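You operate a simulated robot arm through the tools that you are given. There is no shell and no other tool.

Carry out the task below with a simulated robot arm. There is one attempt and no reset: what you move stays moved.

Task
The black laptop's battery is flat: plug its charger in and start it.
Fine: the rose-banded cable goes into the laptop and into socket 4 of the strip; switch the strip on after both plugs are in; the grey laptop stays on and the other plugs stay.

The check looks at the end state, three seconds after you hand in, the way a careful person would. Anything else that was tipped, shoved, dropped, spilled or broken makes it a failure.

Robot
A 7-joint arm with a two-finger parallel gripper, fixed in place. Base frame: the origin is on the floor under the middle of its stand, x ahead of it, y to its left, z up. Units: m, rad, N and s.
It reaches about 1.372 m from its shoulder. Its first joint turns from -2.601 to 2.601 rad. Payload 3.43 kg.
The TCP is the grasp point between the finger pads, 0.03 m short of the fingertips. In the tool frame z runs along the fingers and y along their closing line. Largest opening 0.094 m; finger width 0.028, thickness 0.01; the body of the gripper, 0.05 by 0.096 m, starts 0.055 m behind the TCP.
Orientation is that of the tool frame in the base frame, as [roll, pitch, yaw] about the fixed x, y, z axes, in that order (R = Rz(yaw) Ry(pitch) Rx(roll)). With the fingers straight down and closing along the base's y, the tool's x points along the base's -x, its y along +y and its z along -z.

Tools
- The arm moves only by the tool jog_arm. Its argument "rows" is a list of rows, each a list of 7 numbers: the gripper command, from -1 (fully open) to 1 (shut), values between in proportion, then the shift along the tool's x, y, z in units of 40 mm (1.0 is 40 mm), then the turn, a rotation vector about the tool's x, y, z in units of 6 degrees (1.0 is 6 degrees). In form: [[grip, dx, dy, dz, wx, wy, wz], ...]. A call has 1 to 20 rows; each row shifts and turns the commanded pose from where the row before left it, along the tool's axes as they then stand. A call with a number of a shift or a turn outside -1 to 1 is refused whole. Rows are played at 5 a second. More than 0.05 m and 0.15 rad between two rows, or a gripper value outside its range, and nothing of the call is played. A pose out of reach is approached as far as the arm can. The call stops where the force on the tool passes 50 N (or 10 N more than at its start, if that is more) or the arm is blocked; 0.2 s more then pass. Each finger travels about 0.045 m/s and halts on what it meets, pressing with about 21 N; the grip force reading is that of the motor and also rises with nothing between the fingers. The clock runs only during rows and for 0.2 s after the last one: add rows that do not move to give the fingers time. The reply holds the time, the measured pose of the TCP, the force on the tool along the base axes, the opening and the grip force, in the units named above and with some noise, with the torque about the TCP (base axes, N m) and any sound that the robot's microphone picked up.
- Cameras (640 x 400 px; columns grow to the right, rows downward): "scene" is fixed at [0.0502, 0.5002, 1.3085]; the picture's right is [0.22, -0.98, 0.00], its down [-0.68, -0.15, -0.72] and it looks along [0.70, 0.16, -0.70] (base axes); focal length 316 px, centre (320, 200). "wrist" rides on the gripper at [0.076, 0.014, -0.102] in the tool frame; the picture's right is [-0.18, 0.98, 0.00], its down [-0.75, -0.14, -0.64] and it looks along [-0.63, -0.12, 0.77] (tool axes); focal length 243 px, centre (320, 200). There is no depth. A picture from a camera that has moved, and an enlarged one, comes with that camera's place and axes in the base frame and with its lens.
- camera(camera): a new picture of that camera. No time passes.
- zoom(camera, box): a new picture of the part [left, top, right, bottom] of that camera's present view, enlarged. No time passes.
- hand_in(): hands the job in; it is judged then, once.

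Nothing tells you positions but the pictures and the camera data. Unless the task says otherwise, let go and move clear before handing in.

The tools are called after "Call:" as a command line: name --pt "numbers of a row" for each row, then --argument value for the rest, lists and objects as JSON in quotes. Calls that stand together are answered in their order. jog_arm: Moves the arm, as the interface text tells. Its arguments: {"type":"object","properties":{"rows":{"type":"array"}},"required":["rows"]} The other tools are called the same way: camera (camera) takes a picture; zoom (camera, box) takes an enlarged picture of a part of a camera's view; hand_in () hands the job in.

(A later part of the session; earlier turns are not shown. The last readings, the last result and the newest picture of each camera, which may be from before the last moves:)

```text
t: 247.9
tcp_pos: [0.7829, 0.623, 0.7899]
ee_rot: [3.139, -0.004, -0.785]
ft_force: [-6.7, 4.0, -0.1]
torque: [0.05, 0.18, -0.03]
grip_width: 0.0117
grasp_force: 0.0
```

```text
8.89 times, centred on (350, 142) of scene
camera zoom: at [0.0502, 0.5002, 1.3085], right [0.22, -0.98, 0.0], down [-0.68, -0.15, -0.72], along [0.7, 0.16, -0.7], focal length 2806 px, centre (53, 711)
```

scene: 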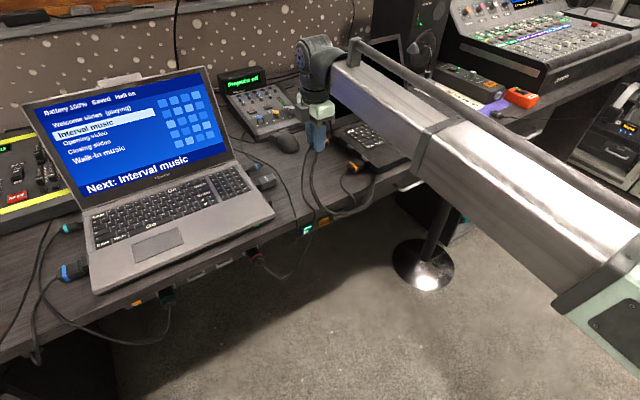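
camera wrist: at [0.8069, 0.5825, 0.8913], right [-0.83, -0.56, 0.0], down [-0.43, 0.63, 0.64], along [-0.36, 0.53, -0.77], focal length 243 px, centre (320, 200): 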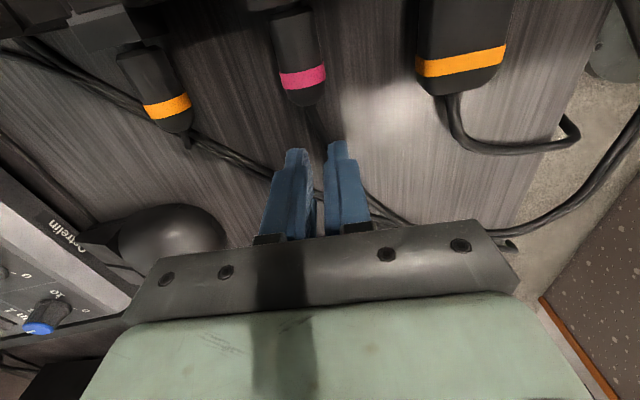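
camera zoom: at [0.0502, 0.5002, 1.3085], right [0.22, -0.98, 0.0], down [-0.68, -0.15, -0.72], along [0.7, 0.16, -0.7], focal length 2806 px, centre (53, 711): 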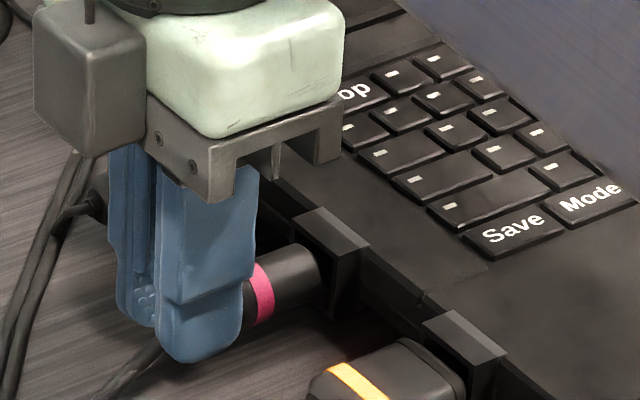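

Pressing from behind only slid the laptop a few millimetres, so the plug is as deep as it goes; I stop pushing. Backing off to look.

Call:
jog_arm --pt "0.745 -0.3 0 0 0 0 0" --pt "0.745 -0.5 0 -0.3 0 0 0" --pt "0.745 -0.5 0 -0.8 0 0 0" --pt "0.745 0 0 -0.8 0 0 0"

Call:
zoom --camera "scene" --box '[330, 125, 366, 160]'

Call:
zoom --camera "wrist" --box '[180, 0, 440, 170]'

Call:
camera --camera "scene"

```text
t: 248.9
tcp_pos: [0.746, 0.6642, 0.8644]
ee_rot: [3.137, 0.0, -0.785]
ft_force: [-0.4, 0.2, -0.6]
torque: [-0.02, 0.02, 0.03]
grip_width: 0.0121
grasp_force: 0.1
```

```text
11.43 times, centred on (348, 142) of scene
camera zoom: at [0.0502, 0.5002, 1.3085], right [0.22, -0.98, 0.0], down [-0.68, -0.15, -0.72], along [0.7, 0.16, -0.7], focal length 3608 px, centre (0, 857)
```

zoom: 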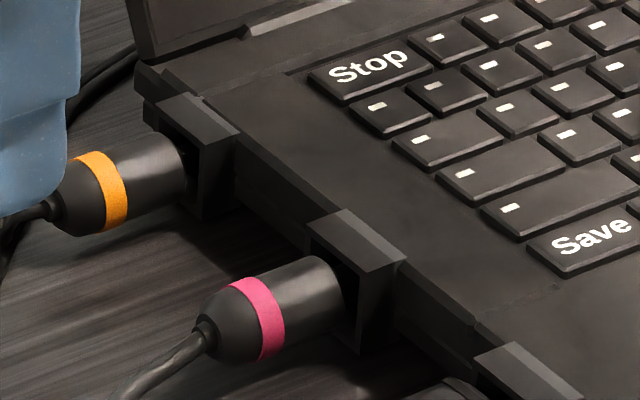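

```text
2.35 times, centred on (310, 85) of wrist
camera zoom: at [0.7901, 0.6005, 0.9681], right [-0.83, -0.56, 0.0], down [-0.43, 0.64, 0.64], along [-0.36, 0.53, -0.77], focal length 571 px, centre (344, 471)
```

zoom: 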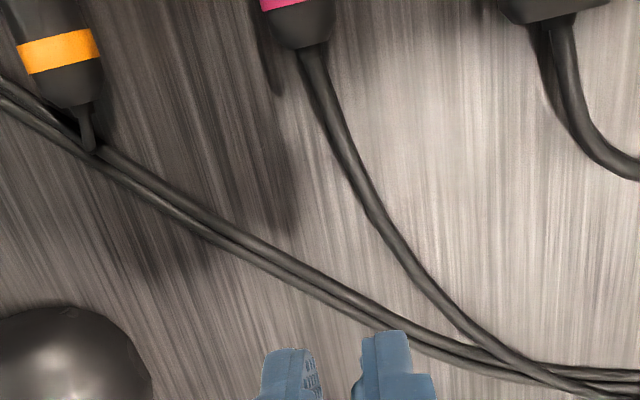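

```text
taken
```

scene: 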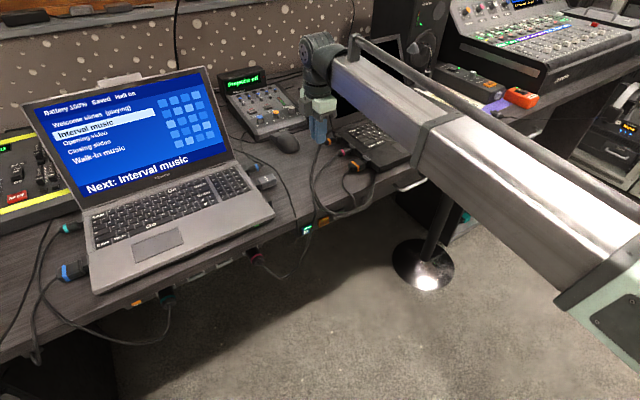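

The small plug now lies straight and parallel to the orange one, fully in; the laptop has shifted only several millimetres. Both plugs are in, so next is the strip's rocker (On is the upper half, at about q -0.49, z 0.65). I'll return to the front-of-desk pose.

Call:
jog_arm --pt "0.745 -0.4 0 -0.6 0 0 0" --pt "1 0 0 0 0 0 1" --pt "1 0 0 0 0 0 1" --pt "1 0 0 0 0 0 1" --pt "1 0 0 0 0 0 1" --pt "1 0 0 0 0 0 1" --pt "1 0 0 0 0 0 1" --pt "1 0 0 0 0 0 1" --pt "1 0 0 0 0 0 1" --pt "1 0 0 0 0 0 1" --pt "1 0 0 0 0 0 1" --pt "1 0 0 0 0 0 1" --pt "1 0 0 0 0 0 1" --pt "1 0 0 0 0 0 1" --pt "1 0 0 0 0 0 1" --pt "1 0 0 0 0 0 1"

Call:
jog_arm --pt "1 0.9 0.4 0 0 0 0" --pt "1 0.9 0.4 0 0 0 0" --pt "1 0.9 0.4 0 0 0 0" --pt "1 0.9 0.4 0 0 0 0" --pt "1 0.9 0.4 0 0 0 0" --pt "1 0.9 0.4 0 0 0 0"

Call:
camera --camera "scene"

Call:
camera --camera "wrist"

```text
t: 252.3
tcp_pos: [0.7353, 0.6736, 0.8886]
ee_rot: [-3.139, -0.001, -2.357]
ft_force: [0.0, -1.0, 0.7]
torque: [0.01, -0.01, 0.01]
grip_width: 0.0003
grasp_force: 21.6
```

```text
t: 253.7
tcp_pos: [0.5147, 0.5881, 0.8887]
ee_rot: [-3.14, -0.002, -2.355]
ft_force: [-0.7, -0.9, 0.4]
torque: [-0.01, -0.01, -0.01]
grip_width: 0.0
grasp_force: 21.4
```

```text
taken
```

scene: 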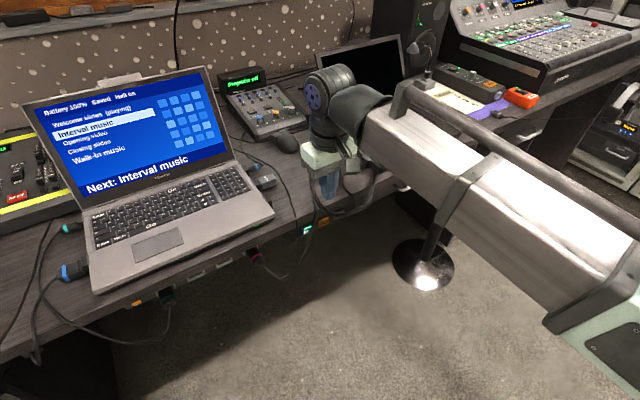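

```text
taken
camera wrist: at [0.4507, 0.5457, 0.9919], right [-0.56, 0.83, 0.0], down [0.63, 0.43, 0.64], along [0.53, 0.36, -0.77], focal length 243 px, centre (320, 200)
```

wrist: 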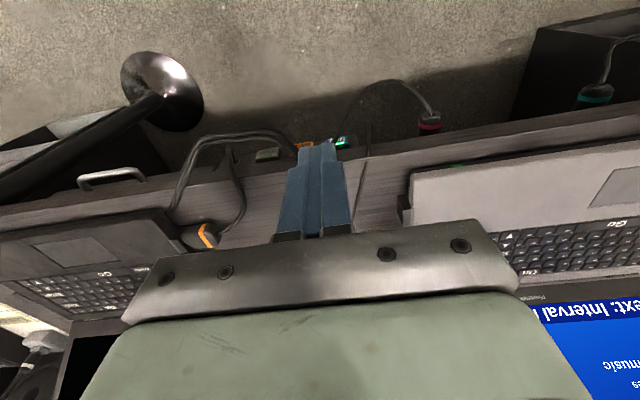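

Tilting to horizontal with the fingers closed, then moving along to the rocker.

Call:
jog_arm --pt "1 0 0 0 0 -1 0" --pt "1 0 0 0 0 -1 0" --pt "1 0 0 0 0 -1 0" --pt "1 0 0 0 0 -1 0" --pt "1 0 0 0 0 -1 0" --pt "1 0 0 0 0 -1 0" --pt "1 0 0 0 0 -1 0" --pt "1 0 0 0 0 -1 0" --pt "1 0 0 0 0 -1 0" --pt "1 0 0 0 0 -1 0" --pt "1 0 0 0 0 -1 0" --pt "1 0 0 0 0 -1 0" --pt "1 0 0 0 0 -1 0" --pt "1 0 0 0 0 -1 0" --pt "1 0 0 0 0 -1 0"

Call:
jog_arm --pt "1 0 0.9 0 0 0 0" --pt "1 0 0.9 0 0 0 0" --pt "1 0 0.9 0 0 0 0" --pt "1 0 0.9 0 0 0 0" --pt "1 0 0.9 0 0 0 0" --pt "1 0 0.9 0 0 0 0" --pt "1 0.5 0.8 0 0 0 0" --pt "1 0.5 0.8 0 0 0 0" --pt "1 0.5 0.8 0 0 0 0" --pt "1 0.5 0.8 0 0 0 0" --pt "1 0.5 0.8 0 0 0 0" --pt "1 0.5 0.8 0 0 0 0" --pt "1 0.8 0.55 0 0 0 0" --pt "1 0.8 0 0 0 0 0" --pt "1 0.8 0 0 0 0 0" --pt "1 0.4 0 0 0 0 0" --pt "1 0 0 0 0 0 0"

Call:
camera --camera "wrist"

Call:
camera --camera "scene"

```text
t: 256.9
tcp_pos: [0.5175, 0.5865, 0.8874]
ee_rot: [-3.119, 1.492, -2.356]
ft_force: [-0.1, 0.4, 0.8]
torque: [-0.03, 0.02, 0.01]
grip_width: 0.0
grasp_force: 21.2
out of reach, approached as far as the arm can: row 15
```

```text
t: 260.5
tcp_pos: [0.2095, 0.884, 0.6532]
ee_rot: [-3.071, 1.494, -2.311]
ft_force: [0.0, 0.1, 0.3]
torque: [0.0, 0.0, 0.01]
grip_width: 0.0002
grasp_force: 20.9
```

```text
taken
camera wrist: at [0.1219, 0.8204, 0.5863], right [-0.67, 0.72, 0.18], down [-0.33, -0.5, 0.8], along [0.67, 0.48, 0.57], focal length 243 px, centre (320, 200)
```

wrist: 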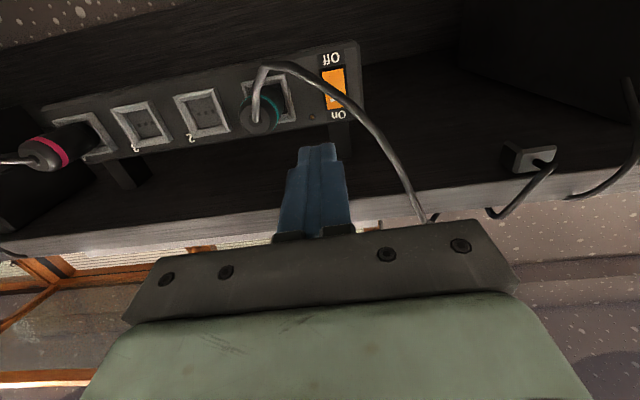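

```text
taken
```

scene: 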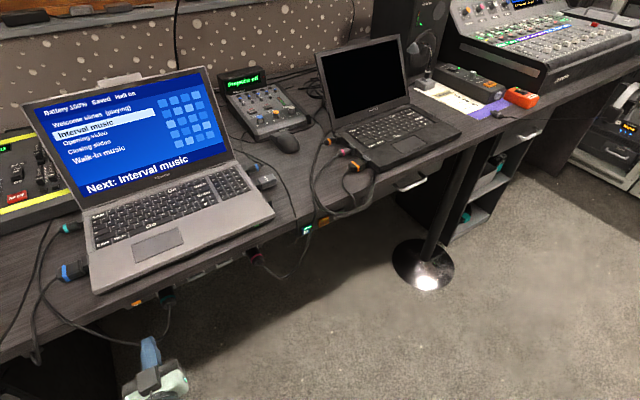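

I'm near the rocker, nose slightly down. Correcting the angle, then measuring the rocker's position.

Call:
jog_arm --pt "1 0 0 0 -0.24 -0.73 0" --pt "1 0 0 0 0 0 0"

Call:
camera --camera "wrist"

Call:
zoom --camera "wrist" --box '[270, 30, 400, 150]'

```text
t: 261.1
tcp_pos: [0.2106, 0.8848, 0.6558]
ee_rot: [-1.281, 1.565, -0.495]
ft_force: [-0.8, -0.7, -0.2]
torque: [-0.01, -0.01, 0.0]
grip_width: 0.0
grasp_force: 21.1
```

```text
taken
camera wrist: at [0.1277, 0.8225, 0.5787], right [-0.7, 0.69, 0.18], down [-0.36, -0.55, 0.75], along [0.62, 0.46, 0.63], focal length 243 px, centre (320, 200)
```

wrist: 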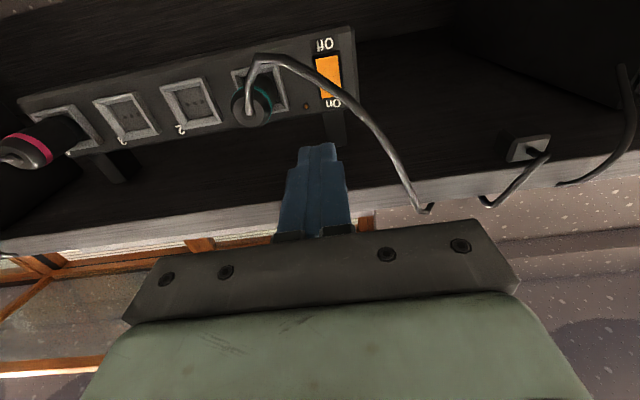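

```text
3.33 times, centred on (335, 90) of wrist
camera zoom: at [0.1277, 0.8225, 0.5787], right [-0.7, 0.69, 0.18], down [-0.36, -0.55, 0.75], along [0.62, 0.46, 0.63], focal length 809 px, centre (270, 567)
```

zoom: 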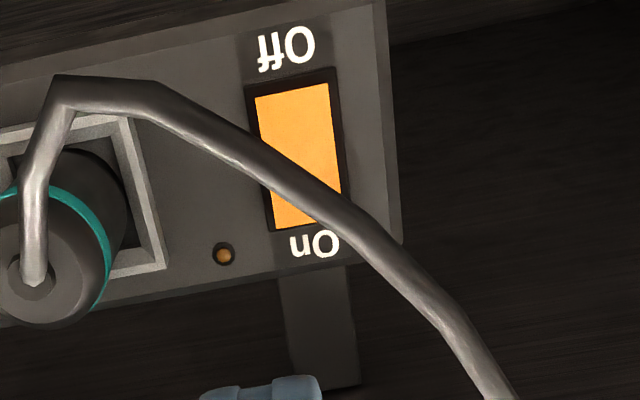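

Rocker at q≈-0.489, spanning z 0.621–0.657, pilot lamp unlit. I'll line up with its upper (On) end and approach.

Call:
jog_arm --pt "1 0.02 0.31 0.3 0 0 0" --pt "1 0 0 0.5 0 0 0" --pt "1 0 0 0.5 0 0 0" --pt "1 0 0 0.5 0 0 0" --pt "1 0 0 0.5 0 0 0" --pt "1 0 0 0 0 0 0"

Call:
camera --camera "wrist"

Call:
zoom --camera "scene" --box '[100, 270, 200, 350]'

```text
t: 262.5
tcp_pos: [0.2652, 0.9575, 0.6534]
ee_rot: [-1.464, 1.565, -0.677]
ft_force: [-0.1, 0.5, -0.5]
torque: [0.02, -0.01, 0.01]
grip_width: 0.0
grasp_force: 20.9
```

```text
taken
camera wrist: at [0.1843, 0.8957, 0.5773], right [-0.7, 0.69, 0.18], down [-0.36, -0.55, 0.75], along [0.62, 0.46, 0.63], focal length 243 px, centre (320, 200)
```

wrist: 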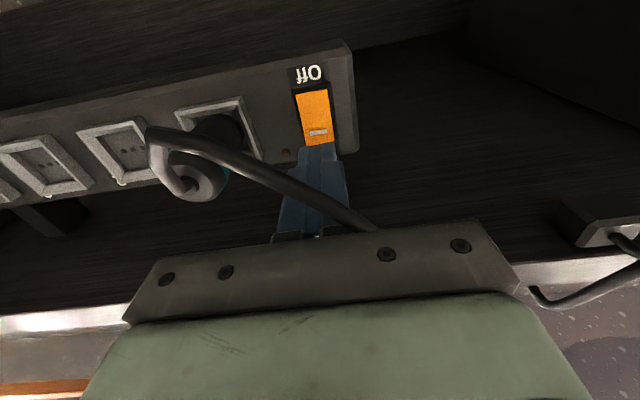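

```text
5.00 times, centred on (150, 310) of scene
camera zoom: at [0.0502, 0.5002, 1.3085], right [0.22, -0.98, 0.0], down [-0.68, -0.15, -0.72], along [0.7, 0.16, -0.7], focal length 1579 px, centre (1170, -350)
```

zoom: 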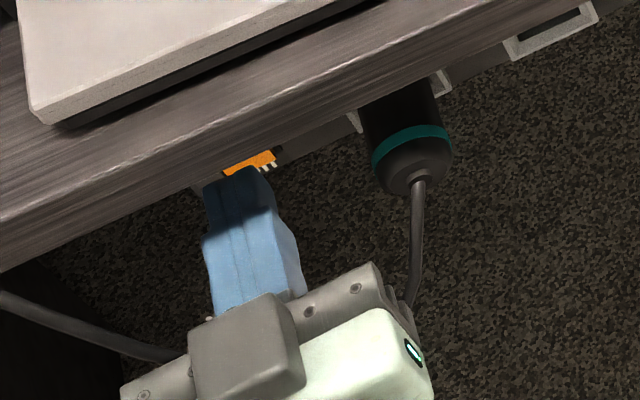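

On target. Advancing in small steps until it presses the rocker.

Call:
jog_arm --pt "1 0 0 0.15 0 0 0" --pt "1 0 0 0.15 0 0 0" --pt "1 0 0 0.1 0 0 0" --pt "1 0 0 0.1 0 0 0"

Call:
jog_arm --pt "1 0 0 0.06 0 0 0" --pt "1 0 0 0.06 0 0 0"

Call:
camera --camera "wrist"

```text
t: 263.5
tcp_pos: [0.2801, 0.9718, 0.6532]
ee_rot: [-1.46, 1.564, -0.676]
ft_force: [0.4, -0.8, -0.5]
torque: [-0.01, 0.01, -0.02]
grip_width: 0.0
grasp_force: 21.4
```

```text
t: 264.1
tcp_pos: [0.2828, 0.9749, 0.6549]
ee_rot: [-1.408, 1.565, -0.624]
ft_force: [-2.2, -2.5, 1.0]
torque: [-0.04, -0.01, -0.01]
grip_width: 0.0001
grasp_force: 21.4
```

```text
taken
camera wrist: at [0.2011, 0.9136, 0.5782], right [-0.7, 0.69, 0.18], down [-0.36, -0.55, 0.75], along [0.62, 0.46, 0.63], focal length 243 px, centre (320, 200)
```

wrist: 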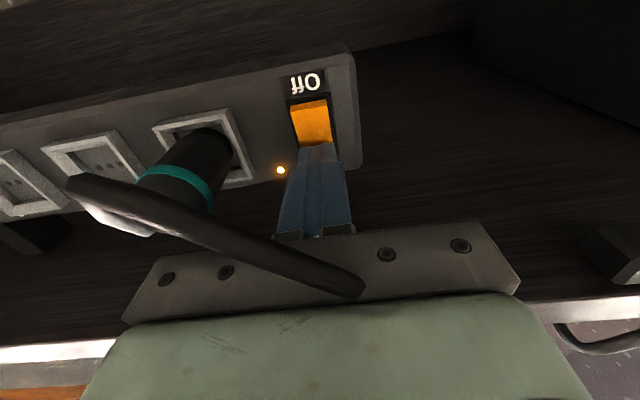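

The pilot lamp has lit. One more slight press to be sure, then I'll back off and check it stays on.

Call:
jog_arm --pt "1 0 0 0.04 0 0 0" --pt "1 0 0 0 0 0 0"

Call:
jog_arm --pt "1 0 0 -0.4 0 0 0" --pt "1 0 0 -0.6 0 0 0" --pt "1 0 0 -0.7 0 0 0" --pt "1 0 0 -0.7 0 0 0" --pt "1 0 0 0 0 0 0"

Call:
camera --camera "wrist"

Call:
zoom --camera "wrist" --box '[0, 30, 400, 190]'

Call:
camera --camera "scene"

```text
t: 264.7
tcp_pos: [0.2838, 0.9752, 0.6541]
ee_rot: [-1.505, 1.566, -0.716]
ft_force: [-18.3, -21.3, -0.1]
torque: [-0.32, 0.29, -0.08]
grip_width: 0.0
grasp_force: 21.2
```

```text
t: 265.9
tcp_pos: [0.2167, 0.909, 0.6533]
ee_rot: [-1.48, 1.566, -0.692]
ft_force: [0.3, 0.2, 0.1]
torque: [-0.01, 0.02, 0.0]
grip_width: 0.0002
grasp_force: 21.1
```

```text
taken
camera wrist: at [0.1347, 0.8469, 0.5776], right [-0.7, 0.69, 0.18], down [-0.36, -0.55, 0.75], along [0.62, 0.46, 0.63], focal length 243 px, centre (320, 200)
```

wrist: 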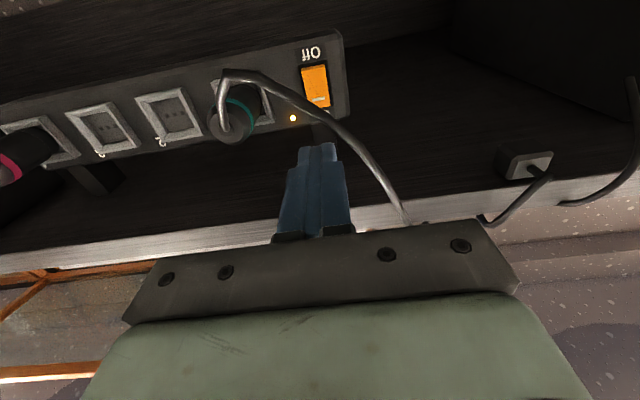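

```text
1.60 times, centred on (200, 110) of wrist
camera zoom: at [0.1347, 0.8469, 0.5776], right [-0.7, 0.69, 0.18], down [-0.36, -0.55, 0.75], along [0.62, 0.46, 0.63], focal length 388 px, centre (512, 344)
```

zoom: 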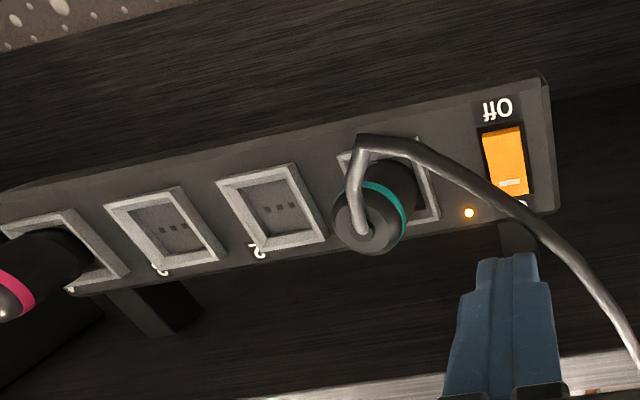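

```text
taken
```

scene: 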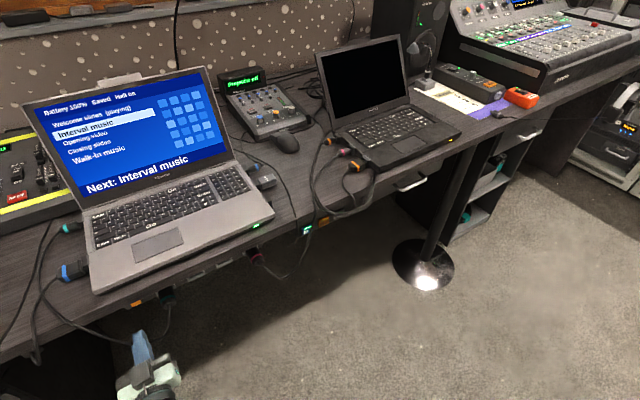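

The strip is on (lamp lit, grey laptop still running). I'll check the black laptop for a charging indicator.

Call:
zoom --camera "scene" --box '[340, 100, 470, 190]'

Call:
zoom --camera "scene" --box '[330, 120, 380, 165]'

Call:
zoom --camera "scene" --box '[240, 210, 300, 260]'

```text
4.44 times, centred on (405, 145) of scene
camera zoom: at [0.0502, 0.5002, 1.3085], right [0.22, -0.98, 0.0], down [-0.68, -0.15, -0.72], along [0.7, 0.16, -0.7], focal length 1403 px, centre (-58, 444)
```

zoom: 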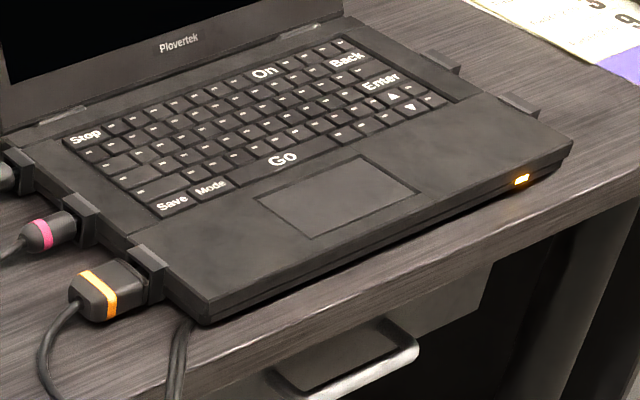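

```text
8.89 times, centred on (355, 142) of scene
camera zoom: at [0.0502, 0.5002, 1.3085], right [0.22, -0.98, 0.0], down [-0.68, -0.15, -0.72], along [0.7, 0.16, -0.7], focal length 2806 px, centre (9, 711)
```

zoom: 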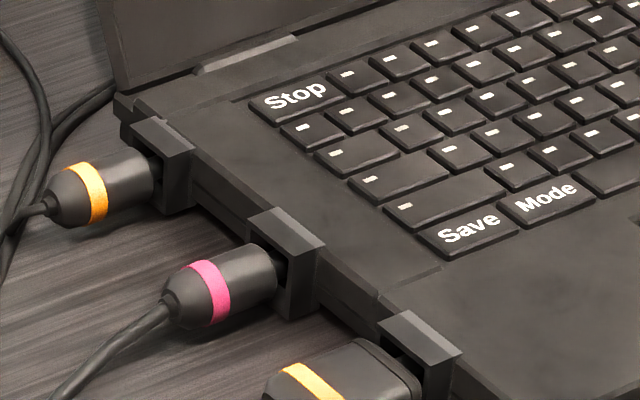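

```text
8.00 times, centred on (270, 235) of scene
camera zoom: at [0.0502, 0.5002, 1.3085], right [0.22, -0.98, 0.0], down [-0.68, -0.15, -0.72], along [0.7, 0.16, -0.7], focal length 2526 px, centre (720, -80)
```

zoom: 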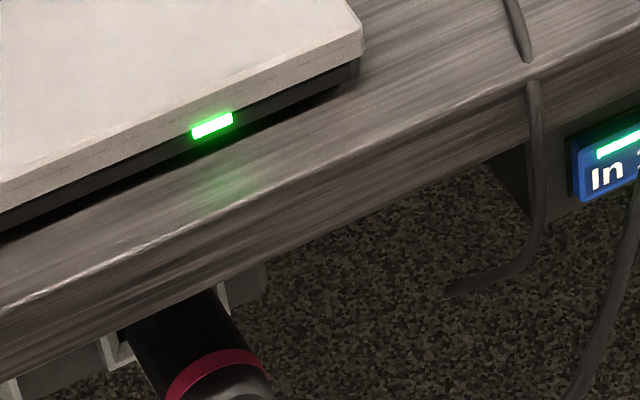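

The black laptop's charge light is now bright amber and the grey one's green, so both plugs are truly connected and powered. Now to start the laptop with its "On" key: I'll go up, tilt the hand to 30° and move over to it for a close look.

Call:
jog_arm --pt "1 -0.9 0 -0.2 0 0 0" --pt "1 -0.9 0 0 0 0 0" --pt "1 -0.9 0 0 0 0 0" --pt "1 -0.9 0 0 0 0 0" --pt "1 -0.9 0 0 0 0 0" --pt "1 -0.9 0 0 0 0 0" --pt "1 -0.9 0 0 0 0 0" --pt "1 0 -0.9 0 0 0 0" --pt "1 0 -0.9 0 0 0 0" --pt "1 0 -0.9 0 0 0 0" --pt "1 0 -0.9 0 0 0 0" --pt "1 0 -0.9 0 0 0 0" --pt "1 0 -0.9 0 0 0 0" --pt "1 0 -0.9 0 0 0 0" --pt "1 0 -0.9 0 0 0 0" --pt "1 0 -0.9 0 0 0 0" --pt "1 0 -0.9 0 0 0 0"

Call:
jog_arm --pt "1 0 0 0 0 1 0" --pt "1 0 0 0 0 1 0" --pt "1 0 0 0 0 1 0" --pt "1 0 0 0 0 1 0" --pt "1 0 0 0 0 1 0" --pt "1 0 0 0 0 1 0" --pt "1 0 0 0 0 1 0" --pt "1 0 0 0 0 1 0" --pt "1 0 0 0 0 1 0" --pt "1 0 0 0 0 1 0" --pt "1 0 -0.9 0 0 0 0" --pt "1 0 -0.9 0 0 0 0" --pt "1 0 -0.9 0 0 0 0" --pt "1 0 -0.9 0 0 0 0" --pt "1 0 -0.9 0 0 0 0" --pt "1 0 -0.9 0 0 0 0" --pt "1 0 -0.9 0 0 0 0" --pt "1 0 -0.9 0 0 0 0"

Call:
camera --camera "scene"

Call:
camera --camera "wrist"

```text
t: 269.5
tcp_pos: [0.4647, 0.6498, 0.9075]
ee_rot: [-1.54, 1.567, -0.753]
ft_force: [0.7, -0.4, 0.4]
torque: [-0.03, 0.02, 0.03]
grip_width: 0.0
grasp_force: 20.8
```

```text
t: 273.3
tcp_pos: [0.6696, 0.4456, 0.9093]
ee_rot: [-3.135, 0.523, -2.351]
ft_force: [0.5, 0.0, -0.5]
torque: [0.0, -0.03, 0.0]
grip_width: 0.0
grasp_force: 21.7
```

```text
taken
```

scene: 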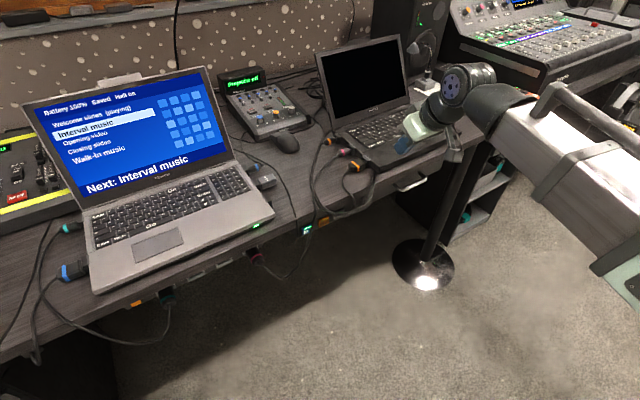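

```text
taken
camera wrist: at [0.5764, 0.3732, 0.9596], right [-0.58, 0.81, 0.09], down [0.33, 0.14, 0.93], along [0.74, 0.57, -0.35], focal length 243 px, centre (320, 200)
```

wrist: 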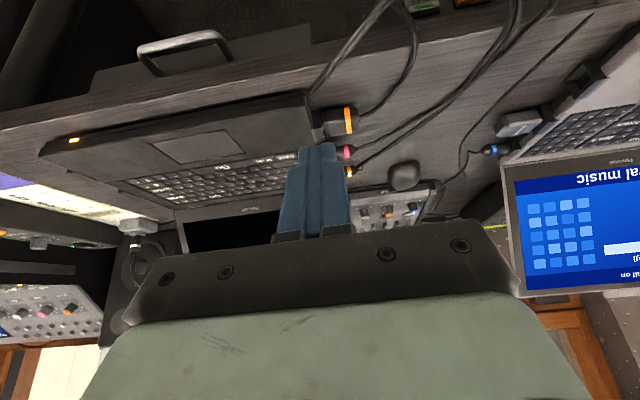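

Call:
jog_arm --pt "1 0 -0.9 0 0 0 0" --pt "1 0 -0.9 0 0 0 0" --pt "1 0 -0.9 0 0 0 0" --pt "1 0 -0.9 0 0 0 0" --pt "1 0 -0.9 0 0 0 0" --pt "1 0 -0.9 0 0 0 0" --pt "1 -0.74 0 0.425 0 0 0" --pt "1 -0.74 0 0.425 0 0 0" --pt "1 -0.74 0 0.425 0 0 0" --pt "1 0 0 0 0 0 0"

Call:
camera --camera "wrist"

Call:
zoom --camera "wrist" --box '[220, 60, 460, 220]'

```text
t: 275.5
tcp_pos: [0.8942, 0.3651, 0.9102]
ee_rot: [-3.137, 0.523, -2.354]
ft_force: [-0.5, 0.5, 0.0]
torque: [0.0, 0.04, 0.0]
grip_width: 0.0
grasp_force: 20.8
```

```text
taken
camera wrist: at [0.8014, 0.294, 0.9612], right [-0.58, 0.81, 0.09], down [0.33, 0.14, 0.93], along [0.74, 0.57, -0.35], focal length 243 px, centre (320, 200)
```

wrist: 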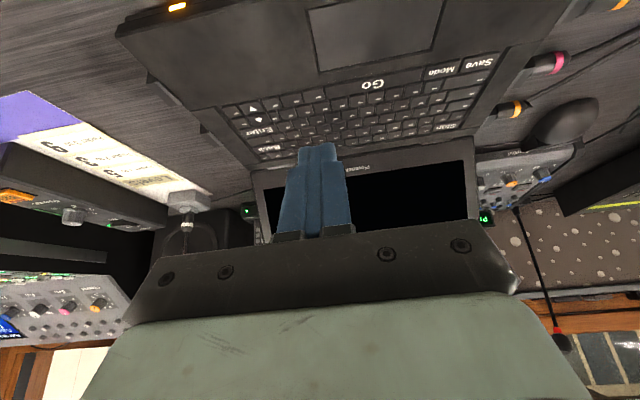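

```text
2.50 times, centred on (340, 140) of wrist
camera zoom: at [0.8014, 0.294, 0.9612], right [-0.58, 0.81, 0.09], down [0.33, 0.14, 0.93], along [0.74, 0.57, -0.35], focal length 606 px, centre (270, 350)
```

zoom: 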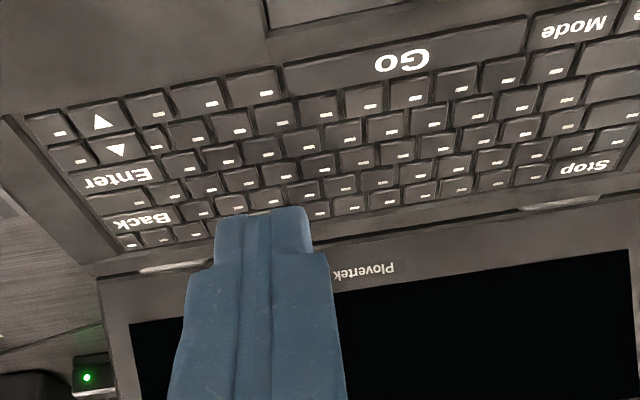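

The finger hides the On key. Sliding sideways to uncover it.

Call:
jog_arm --pt "1 0 0.7 0 0 0 0" --pt "1 0 0.7 0 0 0 0" --pt "1 0 0 0 0 0 0"

Call:
zoom --camera "wrist" --box '[180, 90, 340, 200]'

Call:
zoom --camera "scene" --box '[370, 90, 440, 140]'

```text
t: 276.3
tcp_pos: [0.8547, 0.4066, 0.9104]
ee_rot: [-3.137, 0.524, -2.353]
ft_force: [-0.4, 0.9, 0.0]
torque: [-0.02, -0.01, 0.02]
grip_width: 0.0
grasp_force: 20.8
```

```text
3.64 times, centred on (260, 145) of wrist
camera zoom: at [0.7615, 0.3341, 0.961], right [-0.58, 0.81, 0.09], down [0.33, 0.14, 0.93], along [0.74, 0.57, -0.35], focal length 882 px, centre (538, 400)
```

zoom: 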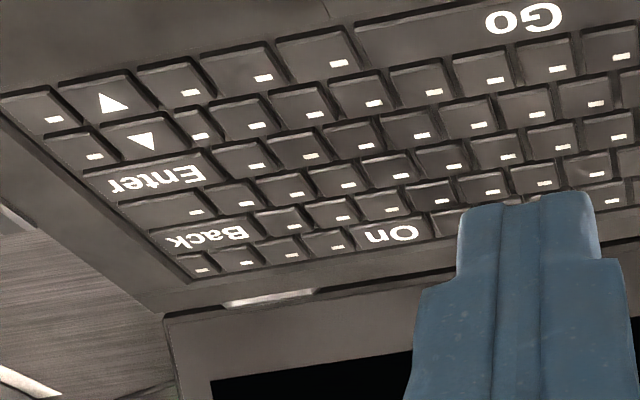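

```text
8.00 times, centred on (405, 115) of scene
camera zoom: at [0.0502, 0.5002, 1.3085], right [0.22, -0.98, 0.0], down [-0.68, -0.15, -0.72], along [0.7, 0.16, -0.7], focal length 2526 px, centre (-360, 880)
```

zoom: 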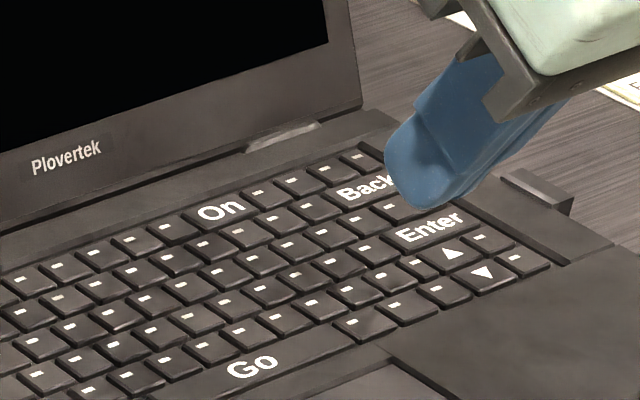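

The On key is the wide one in the top row, centred at about p 1.053, q 0.384, z 0.786. I'll move the closed fingertips above it.

Call:
jog_arm --pt "1 -0.7 -0.417 0.76 0 0 0" --pt "1 -0.7 -0.417 0.76 0 0 0" --pt "1 -0.7 -0.417 0.76 0 0 0" --pt "1 -0.7 -0.417 0.76 0 0 0" --pt "1 0 0 0 0 0 0"

Call:
zoom --camera "wrist" --box '[230, 60, 410, 200]'

Call:
zoom --camera "scene" --box '[365, 80, 435, 135]'

```text
t: 277.5
tcp_pos: [1.012, 0.4692, 0.8614]
ee_rot: [-3.137, 0.524, -2.353]
ft_force: [-0.8, -1.1, 0.4]
torque: [0.02, 0.01, 0.01]
grip_width: 0.0001
grasp_force: 20.7
```

```text
2.86 times, centred on (320, 130) of wrist
camera zoom: at [0.92, 0.3976, 0.9122], right [-0.58, 0.81, 0.09], down [0.33, 0.14, 0.93], along [0.74, 0.57, -0.35], focal length 693 px, centre (320, 400)
```

zoom: 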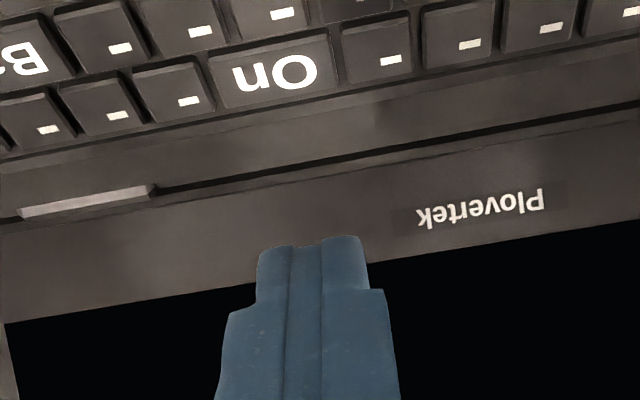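

```text
7.27 times, centred on (400, 108) of scene
camera zoom: at [0.0502, 0.5002, 1.3085], right [0.22, -0.98, 0.0], down [-0.68, -0.15, -0.72], along [0.7, 0.16, -0.7], focal length 2296 px, centre (-262, 873)
```

zoom: 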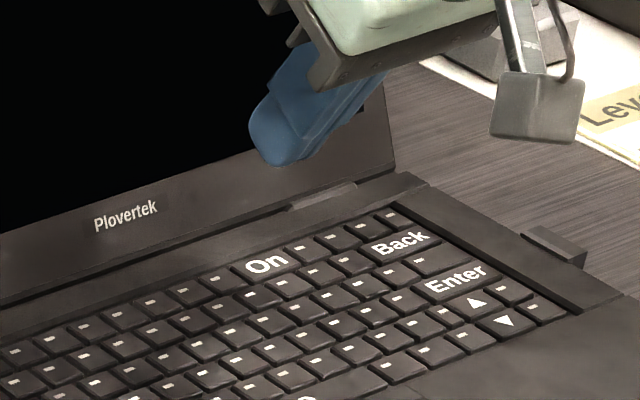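

Lined up; the key is directly below the tips. Lowering to just above it, then pressing in small steps.

Call:
jog_arm --pt "1 0.18 -0.075 0.38 0 0 0" --pt "1 0.2 0 0.36 0 0 0" --pt "1 0 0 0 0 0 0"

Call:
zoom --camera "wrist" --box '[230, 60, 410, 200]'

Call:
zoom --camera "scene" --box '[365, 80, 435, 135]'

```text
t: 278.3
tcp_pos: [1.0154, 0.4687, 0.8277]
ee_rot: [-3.136, 0.522, -2.353]
ft_force: [1.0, -0.6, 0.2]
torque: [0.0, -0.01, 0.01]
grip_width: 0.0
grasp_force: 21.3
```

```text
2.86 times, centred on (320, 130) of wrist
camera zoom: at [0.9235, 0.3972, 0.8792], right [-0.58, 0.81, 0.09], down [0.33, 0.14, 0.93], along [0.74, 0.57, -0.35], focal length 693 px, centre (320, 400)
```

zoom: 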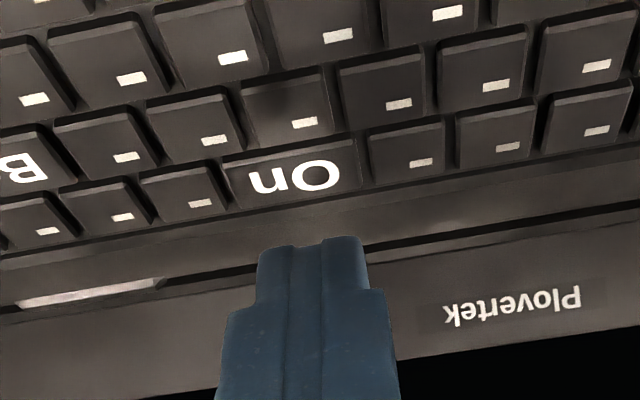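

```text
7.27 times, centred on (400, 108) of scene
camera zoom: at [0.0502, 0.5002, 1.3085], right [0.22, -0.98, 0.0], down [-0.68, -0.15, -0.72], along [0.7, 0.16, -0.7], focal length 2296 px, centre (-262, 873)
```

zoom: 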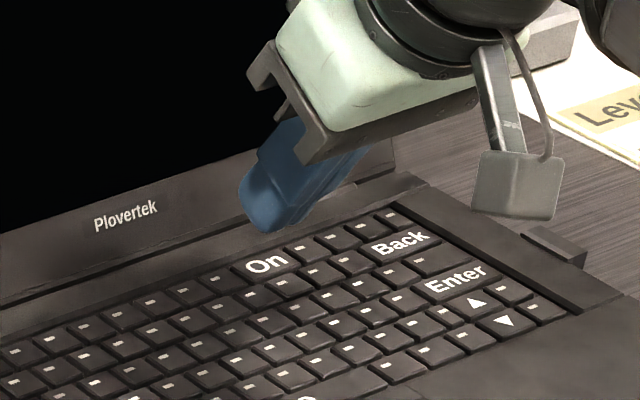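

About 1 cm above the key and centred. Pressing down in small steps.

Call:
jog_arm --pt "1 0.05 0 0.087 0 0 0" --pt "1 0.05 0 0.087 0 0 0" --pt "1 0 0 0 0 0 0"

Call:
jog_arm --pt "1 0.025 0 0.043 0 0 0" --pt "1 0 0 0 0 0 0"

Call:
zoom --camera "wrist" --box '[230, 60, 410, 200]'

Call:
zoom --camera "scene" --box '[310, 30, 450, 140]'

```text
t: 279.1
tcp_pos: [1.0176, 0.4674, 0.8191]
ee_rot: [-3.138, 0.524, -2.353]
ft_force: [0.0, 0.0, -0.9]
torque: [-0.02, -0.02, 0.03]
grip_width: 0.0
grasp_force: 21.1
```

```text
t: 279.7
tcp_pos: [1.0167, 0.4684, 0.8179]
ee_rot: [-3.138, 0.522, -2.352]
ft_force: [0.2, 0.2, -0.9]
torque: [-0.02, 0.03, -0.01]
grip_width: 0.0
grasp_force: 21.6
```

```text
2.86 times, centred on (320, 130) of wrist
camera zoom: at [0.9238, 0.3968, 0.8684], right [-0.58, 0.81, 0.09], down [0.33, 0.14, 0.93], along [0.74, 0.57, -0.35], focal length 693 px, centre (320, 400)
```

zoom: 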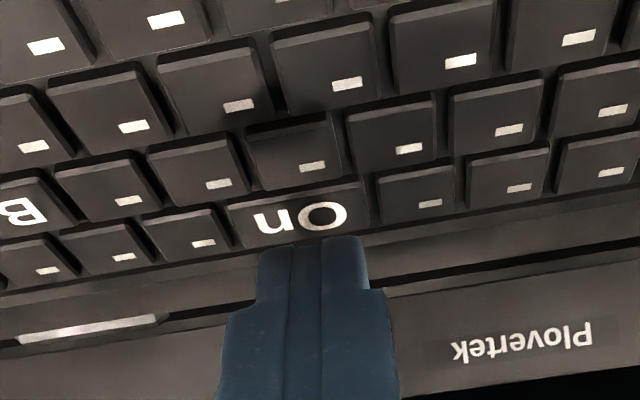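

```text
3.64 times, centred on (380, 85) of scene
camera zoom: at [0.0502, 0.5002, 1.3085], right [0.22, -0.98, 0.0], down [-0.68, -0.15, -0.72], along [0.7, 0.16, -0.7], focal length 1148 px, centre (102, 618)
```

zoom: 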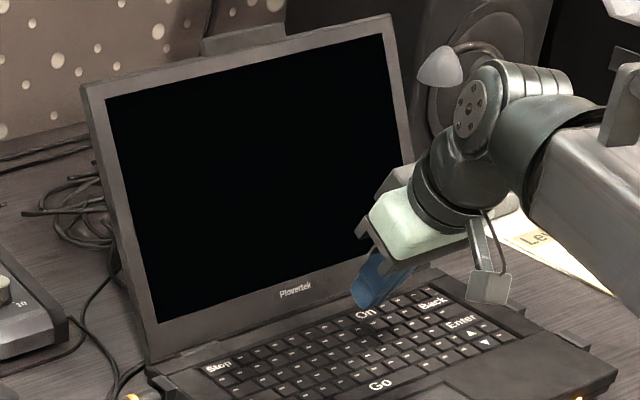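

Call:
jog_arm --pt "1 0.02 -0.06 0.035 0 0 0" --pt "1 0.02 0 0.035 0 0 0" --pt "1 0 0 0 0 0 0"

Call:
zoom --camera "wrist" --box '[230, 60, 410, 200]'

Call:
zoom --camera "scene" --box '[365, 80, 435, 135]'

```text
t: 280.5
tcp_pos: [1.0188, 0.4664, 0.8134]
ee_rot: [-3.135, 0.522, -2.353]
ft_force: [-0.5, 0.0, 0.7]
torque: [0.04, 0.0, -0.01]
grip_width: 0.0
grasp_force: 20.9
```

```text
2.86 times, centred on (320, 130) of wrist
camera zoom: at [0.9257, 0.3951, 0.8651], right [-0.58, 0.81, 0.09], down [0.33, 0.14, 0.93], along [0.74, 0.57, -0.35], focal length 693 px, centre (320, 400)
```

zoom: 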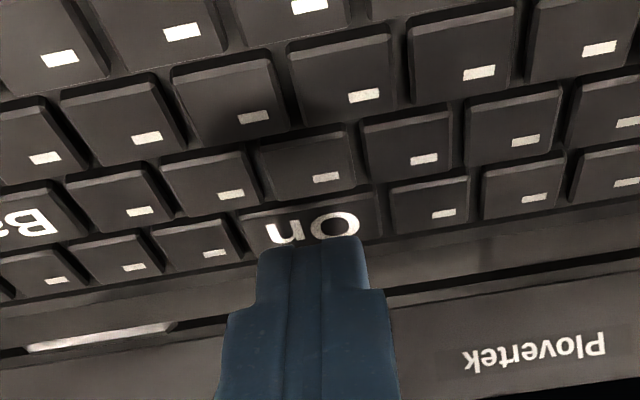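

```text
7.27 times, centred on (400, 108) of scene
camera zoom: at [0.0502, 0.5002, 1.3085], right [0.22, -0.98, 0.0], down [-0.68, -0.15, -0.72], along [0.7, 0.16, -0.7], focal length 2296 px, centre (-262, 873)
```

zoom: 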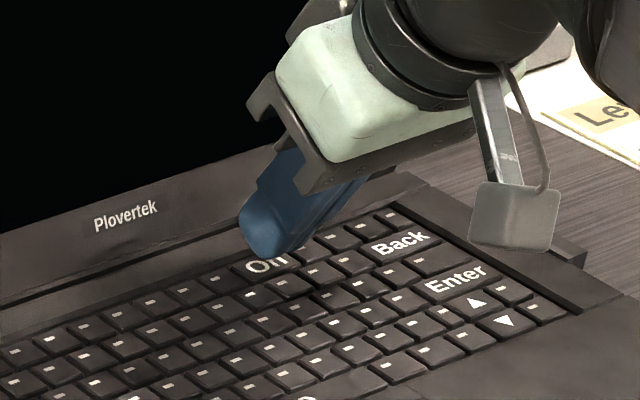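

Call:
jog_arm --pt "1 0.015 0 0.026 0 0 0" --pt "1 0.015 0 0.026 0 0 0" --pt "1 0 0 0 0 0 0"

Call:
jog_arm --pt "1 0.015 0 0.026 0 0 0" --pt "1 0 0 0 0 0 0"

Call:
zoom --camera "wrist" --box '[230, 60, 410, 200]'

Call:
camera --camera "scene"

```text
t: 281.3
tcp_pos: [1.0191, 0.4668, 0.8129]
ee_rot: [-3.137, 0.523, -2.354]
ft_force: [-0.6, -0.2, 0.5]
torque: [0.02, -0.03, 0.0]
grip_width: 0.0
grasp_force: 21.3
```

```text
t: 281.9
tcp_pos: [1.0184, 0.4675, 0.8104]
ee_rot: [-3.135, 0.524, -2.354]
ft_force: [-0.1, 0.3, 0.0]
torque: [0.01, 0.01, 0.05]
grip_width: 0.0
grasp_force: 20.7
```

```text
2.86 times, centred on (320, 130) of wrist
camera zoom: at [0.9256, 0.3951, 0.8616], right [-0.58, 0.81, 0.09], down [0.33, 0.14, 0.93], along [0.74, 0.57, -0.35], focal length 693 px, centre (320, 400)
```

zoom: 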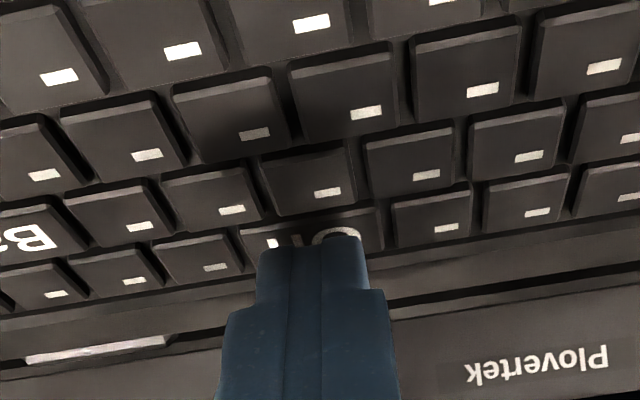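

```text
taken
```

scene: 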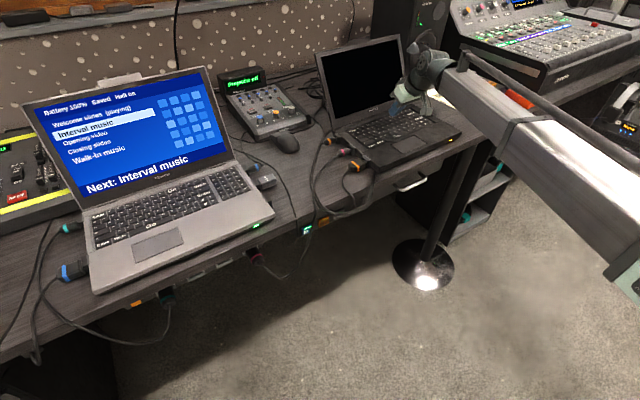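

No contact yet; continuing down carefully.

Call:
jog_arm --pt "1 0.018 0 0.032 0 0 0" --pt "1 0.018 0 0.032 0 0 0" --pt "1 0 0 0 0 0 0"

Call:
jog_arm --pt "1 0.018 0 0.032 0 0 0" --pt "1 0 0 0 0 0 0"

Call:
zoom --camera "wrist" --box '[230, 60, 410, 200]'

Call:
zoom --camera "scene" --box '[310, 30, 450, 140]'

```text
t: 282.7
tcp_pos: [1.019, 0.4663, 0.8077]
ee_rot: [-3.135, 0.525, -2.352]
ft_force: [0.6, -0.2, 3.0]
torque: [-0.01, -0.04, -0.02]
grip_width: 0.0
grasp_force: 21.2
heard: click
```

```text
t: 283.3
tcp_pos: [1.0178, 0.466, 0.8073]
ee_rot: [-3.136, 0.527, -2.352]
ft_force: [0.7, -0.8, 13.4]
torque: [0.0, -0.05, 0.08]
grip_width: 0.0
grasp_force: 21.3
```

```text
2.86 times, centred on (320, 130) of wrist
camera zoom: at [0.9253, 0.3951, 0.8583], right [-0.58, 0.81, 0.09], down [0.33, 0.14, 0.93], along [0.74, 0.57, -0.35], focal length 693 px, centre (320, 400)
```

zoom: 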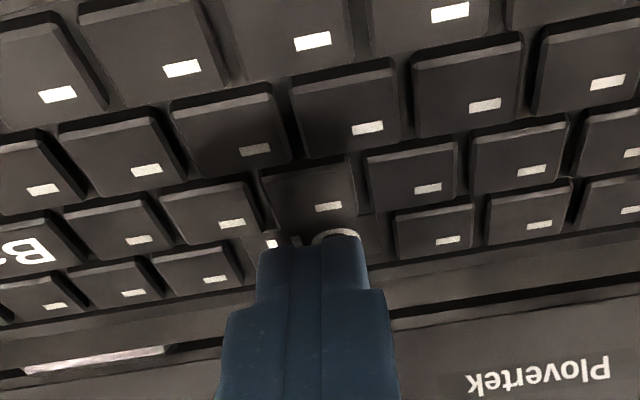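

```text
3.64 times, centred on (380, 85) of scene
camera zoom: at [0.0502, 0.5002, 1.3085], right [0.22, -0.98, 0.0], down [-0.68, -0.15, -0.72], along [0.7, 0.16, -0.7], focal length 1148 px, centre (102, 618)
```

zoom: 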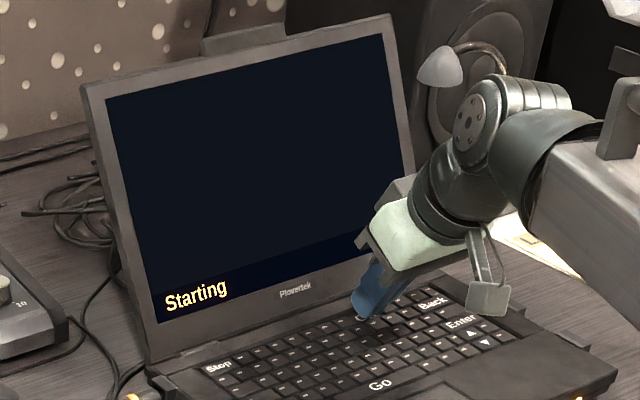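

A click, and the screen shows "Starting". I'll lift straight off the key and move clear.

Call:
jog_arm --pt "1 -0.15 0 -0.26 0 0 0" --pt "1 -0.3 0 -0.52 0 0 0" --pt "1 -0.4 0 -0.69 0 0 0" --pt "1 0.2 0 -0.8 0 0 0" --pt "1 0.7 0 -0.4 0 0 0" --pt "1 0.74 0 -0.43 0 0 0" --pt "1 0.74 0 -0.43 0 0 0" --pt "1 0.74 0 -0.43 0 0 0" --pt "1 0.74 0 -0.43 0 0 0"

Call:
camera --camera "scene"

Call:
zoom --camera "scene" --box '[300, 20, 470, 190]'

```text
t: 285.3
tcp_pos: [0.8814, 0.332, 0.898]
ee_rot: [-3.137, 0.525, -2.352]
ft_force: [0.7, -0.2, -0.1]
torque: [-0.02, 0.03, 0.03]
grip_width: 0.0
grasp_force: 21.1
```

```text
taken
```

scene: 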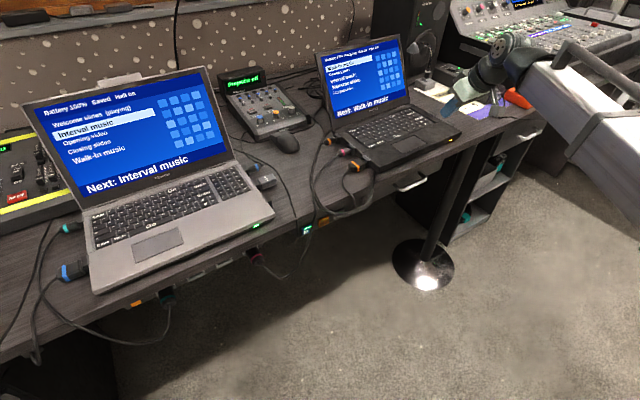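

```text
2.35 times, centred on (385, 105) of scene
camera zoom: at [0.0502, 0.5002, 1.3085], right [0.22, -0.98, 0.0], down [-0.68, -0.15, -0.72], along [0.7, 0.16, -0.7], focal length 743 px, centre (167, 424)
```

zoom: 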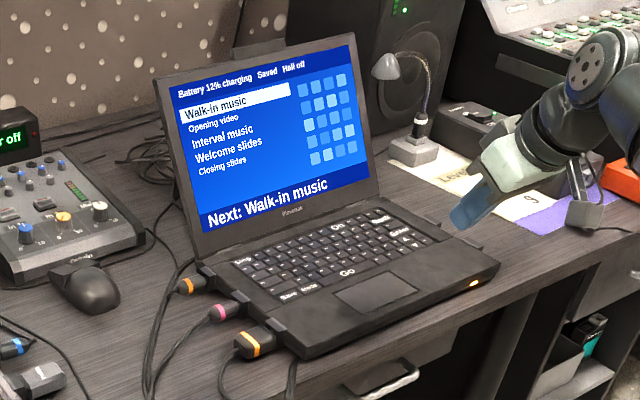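

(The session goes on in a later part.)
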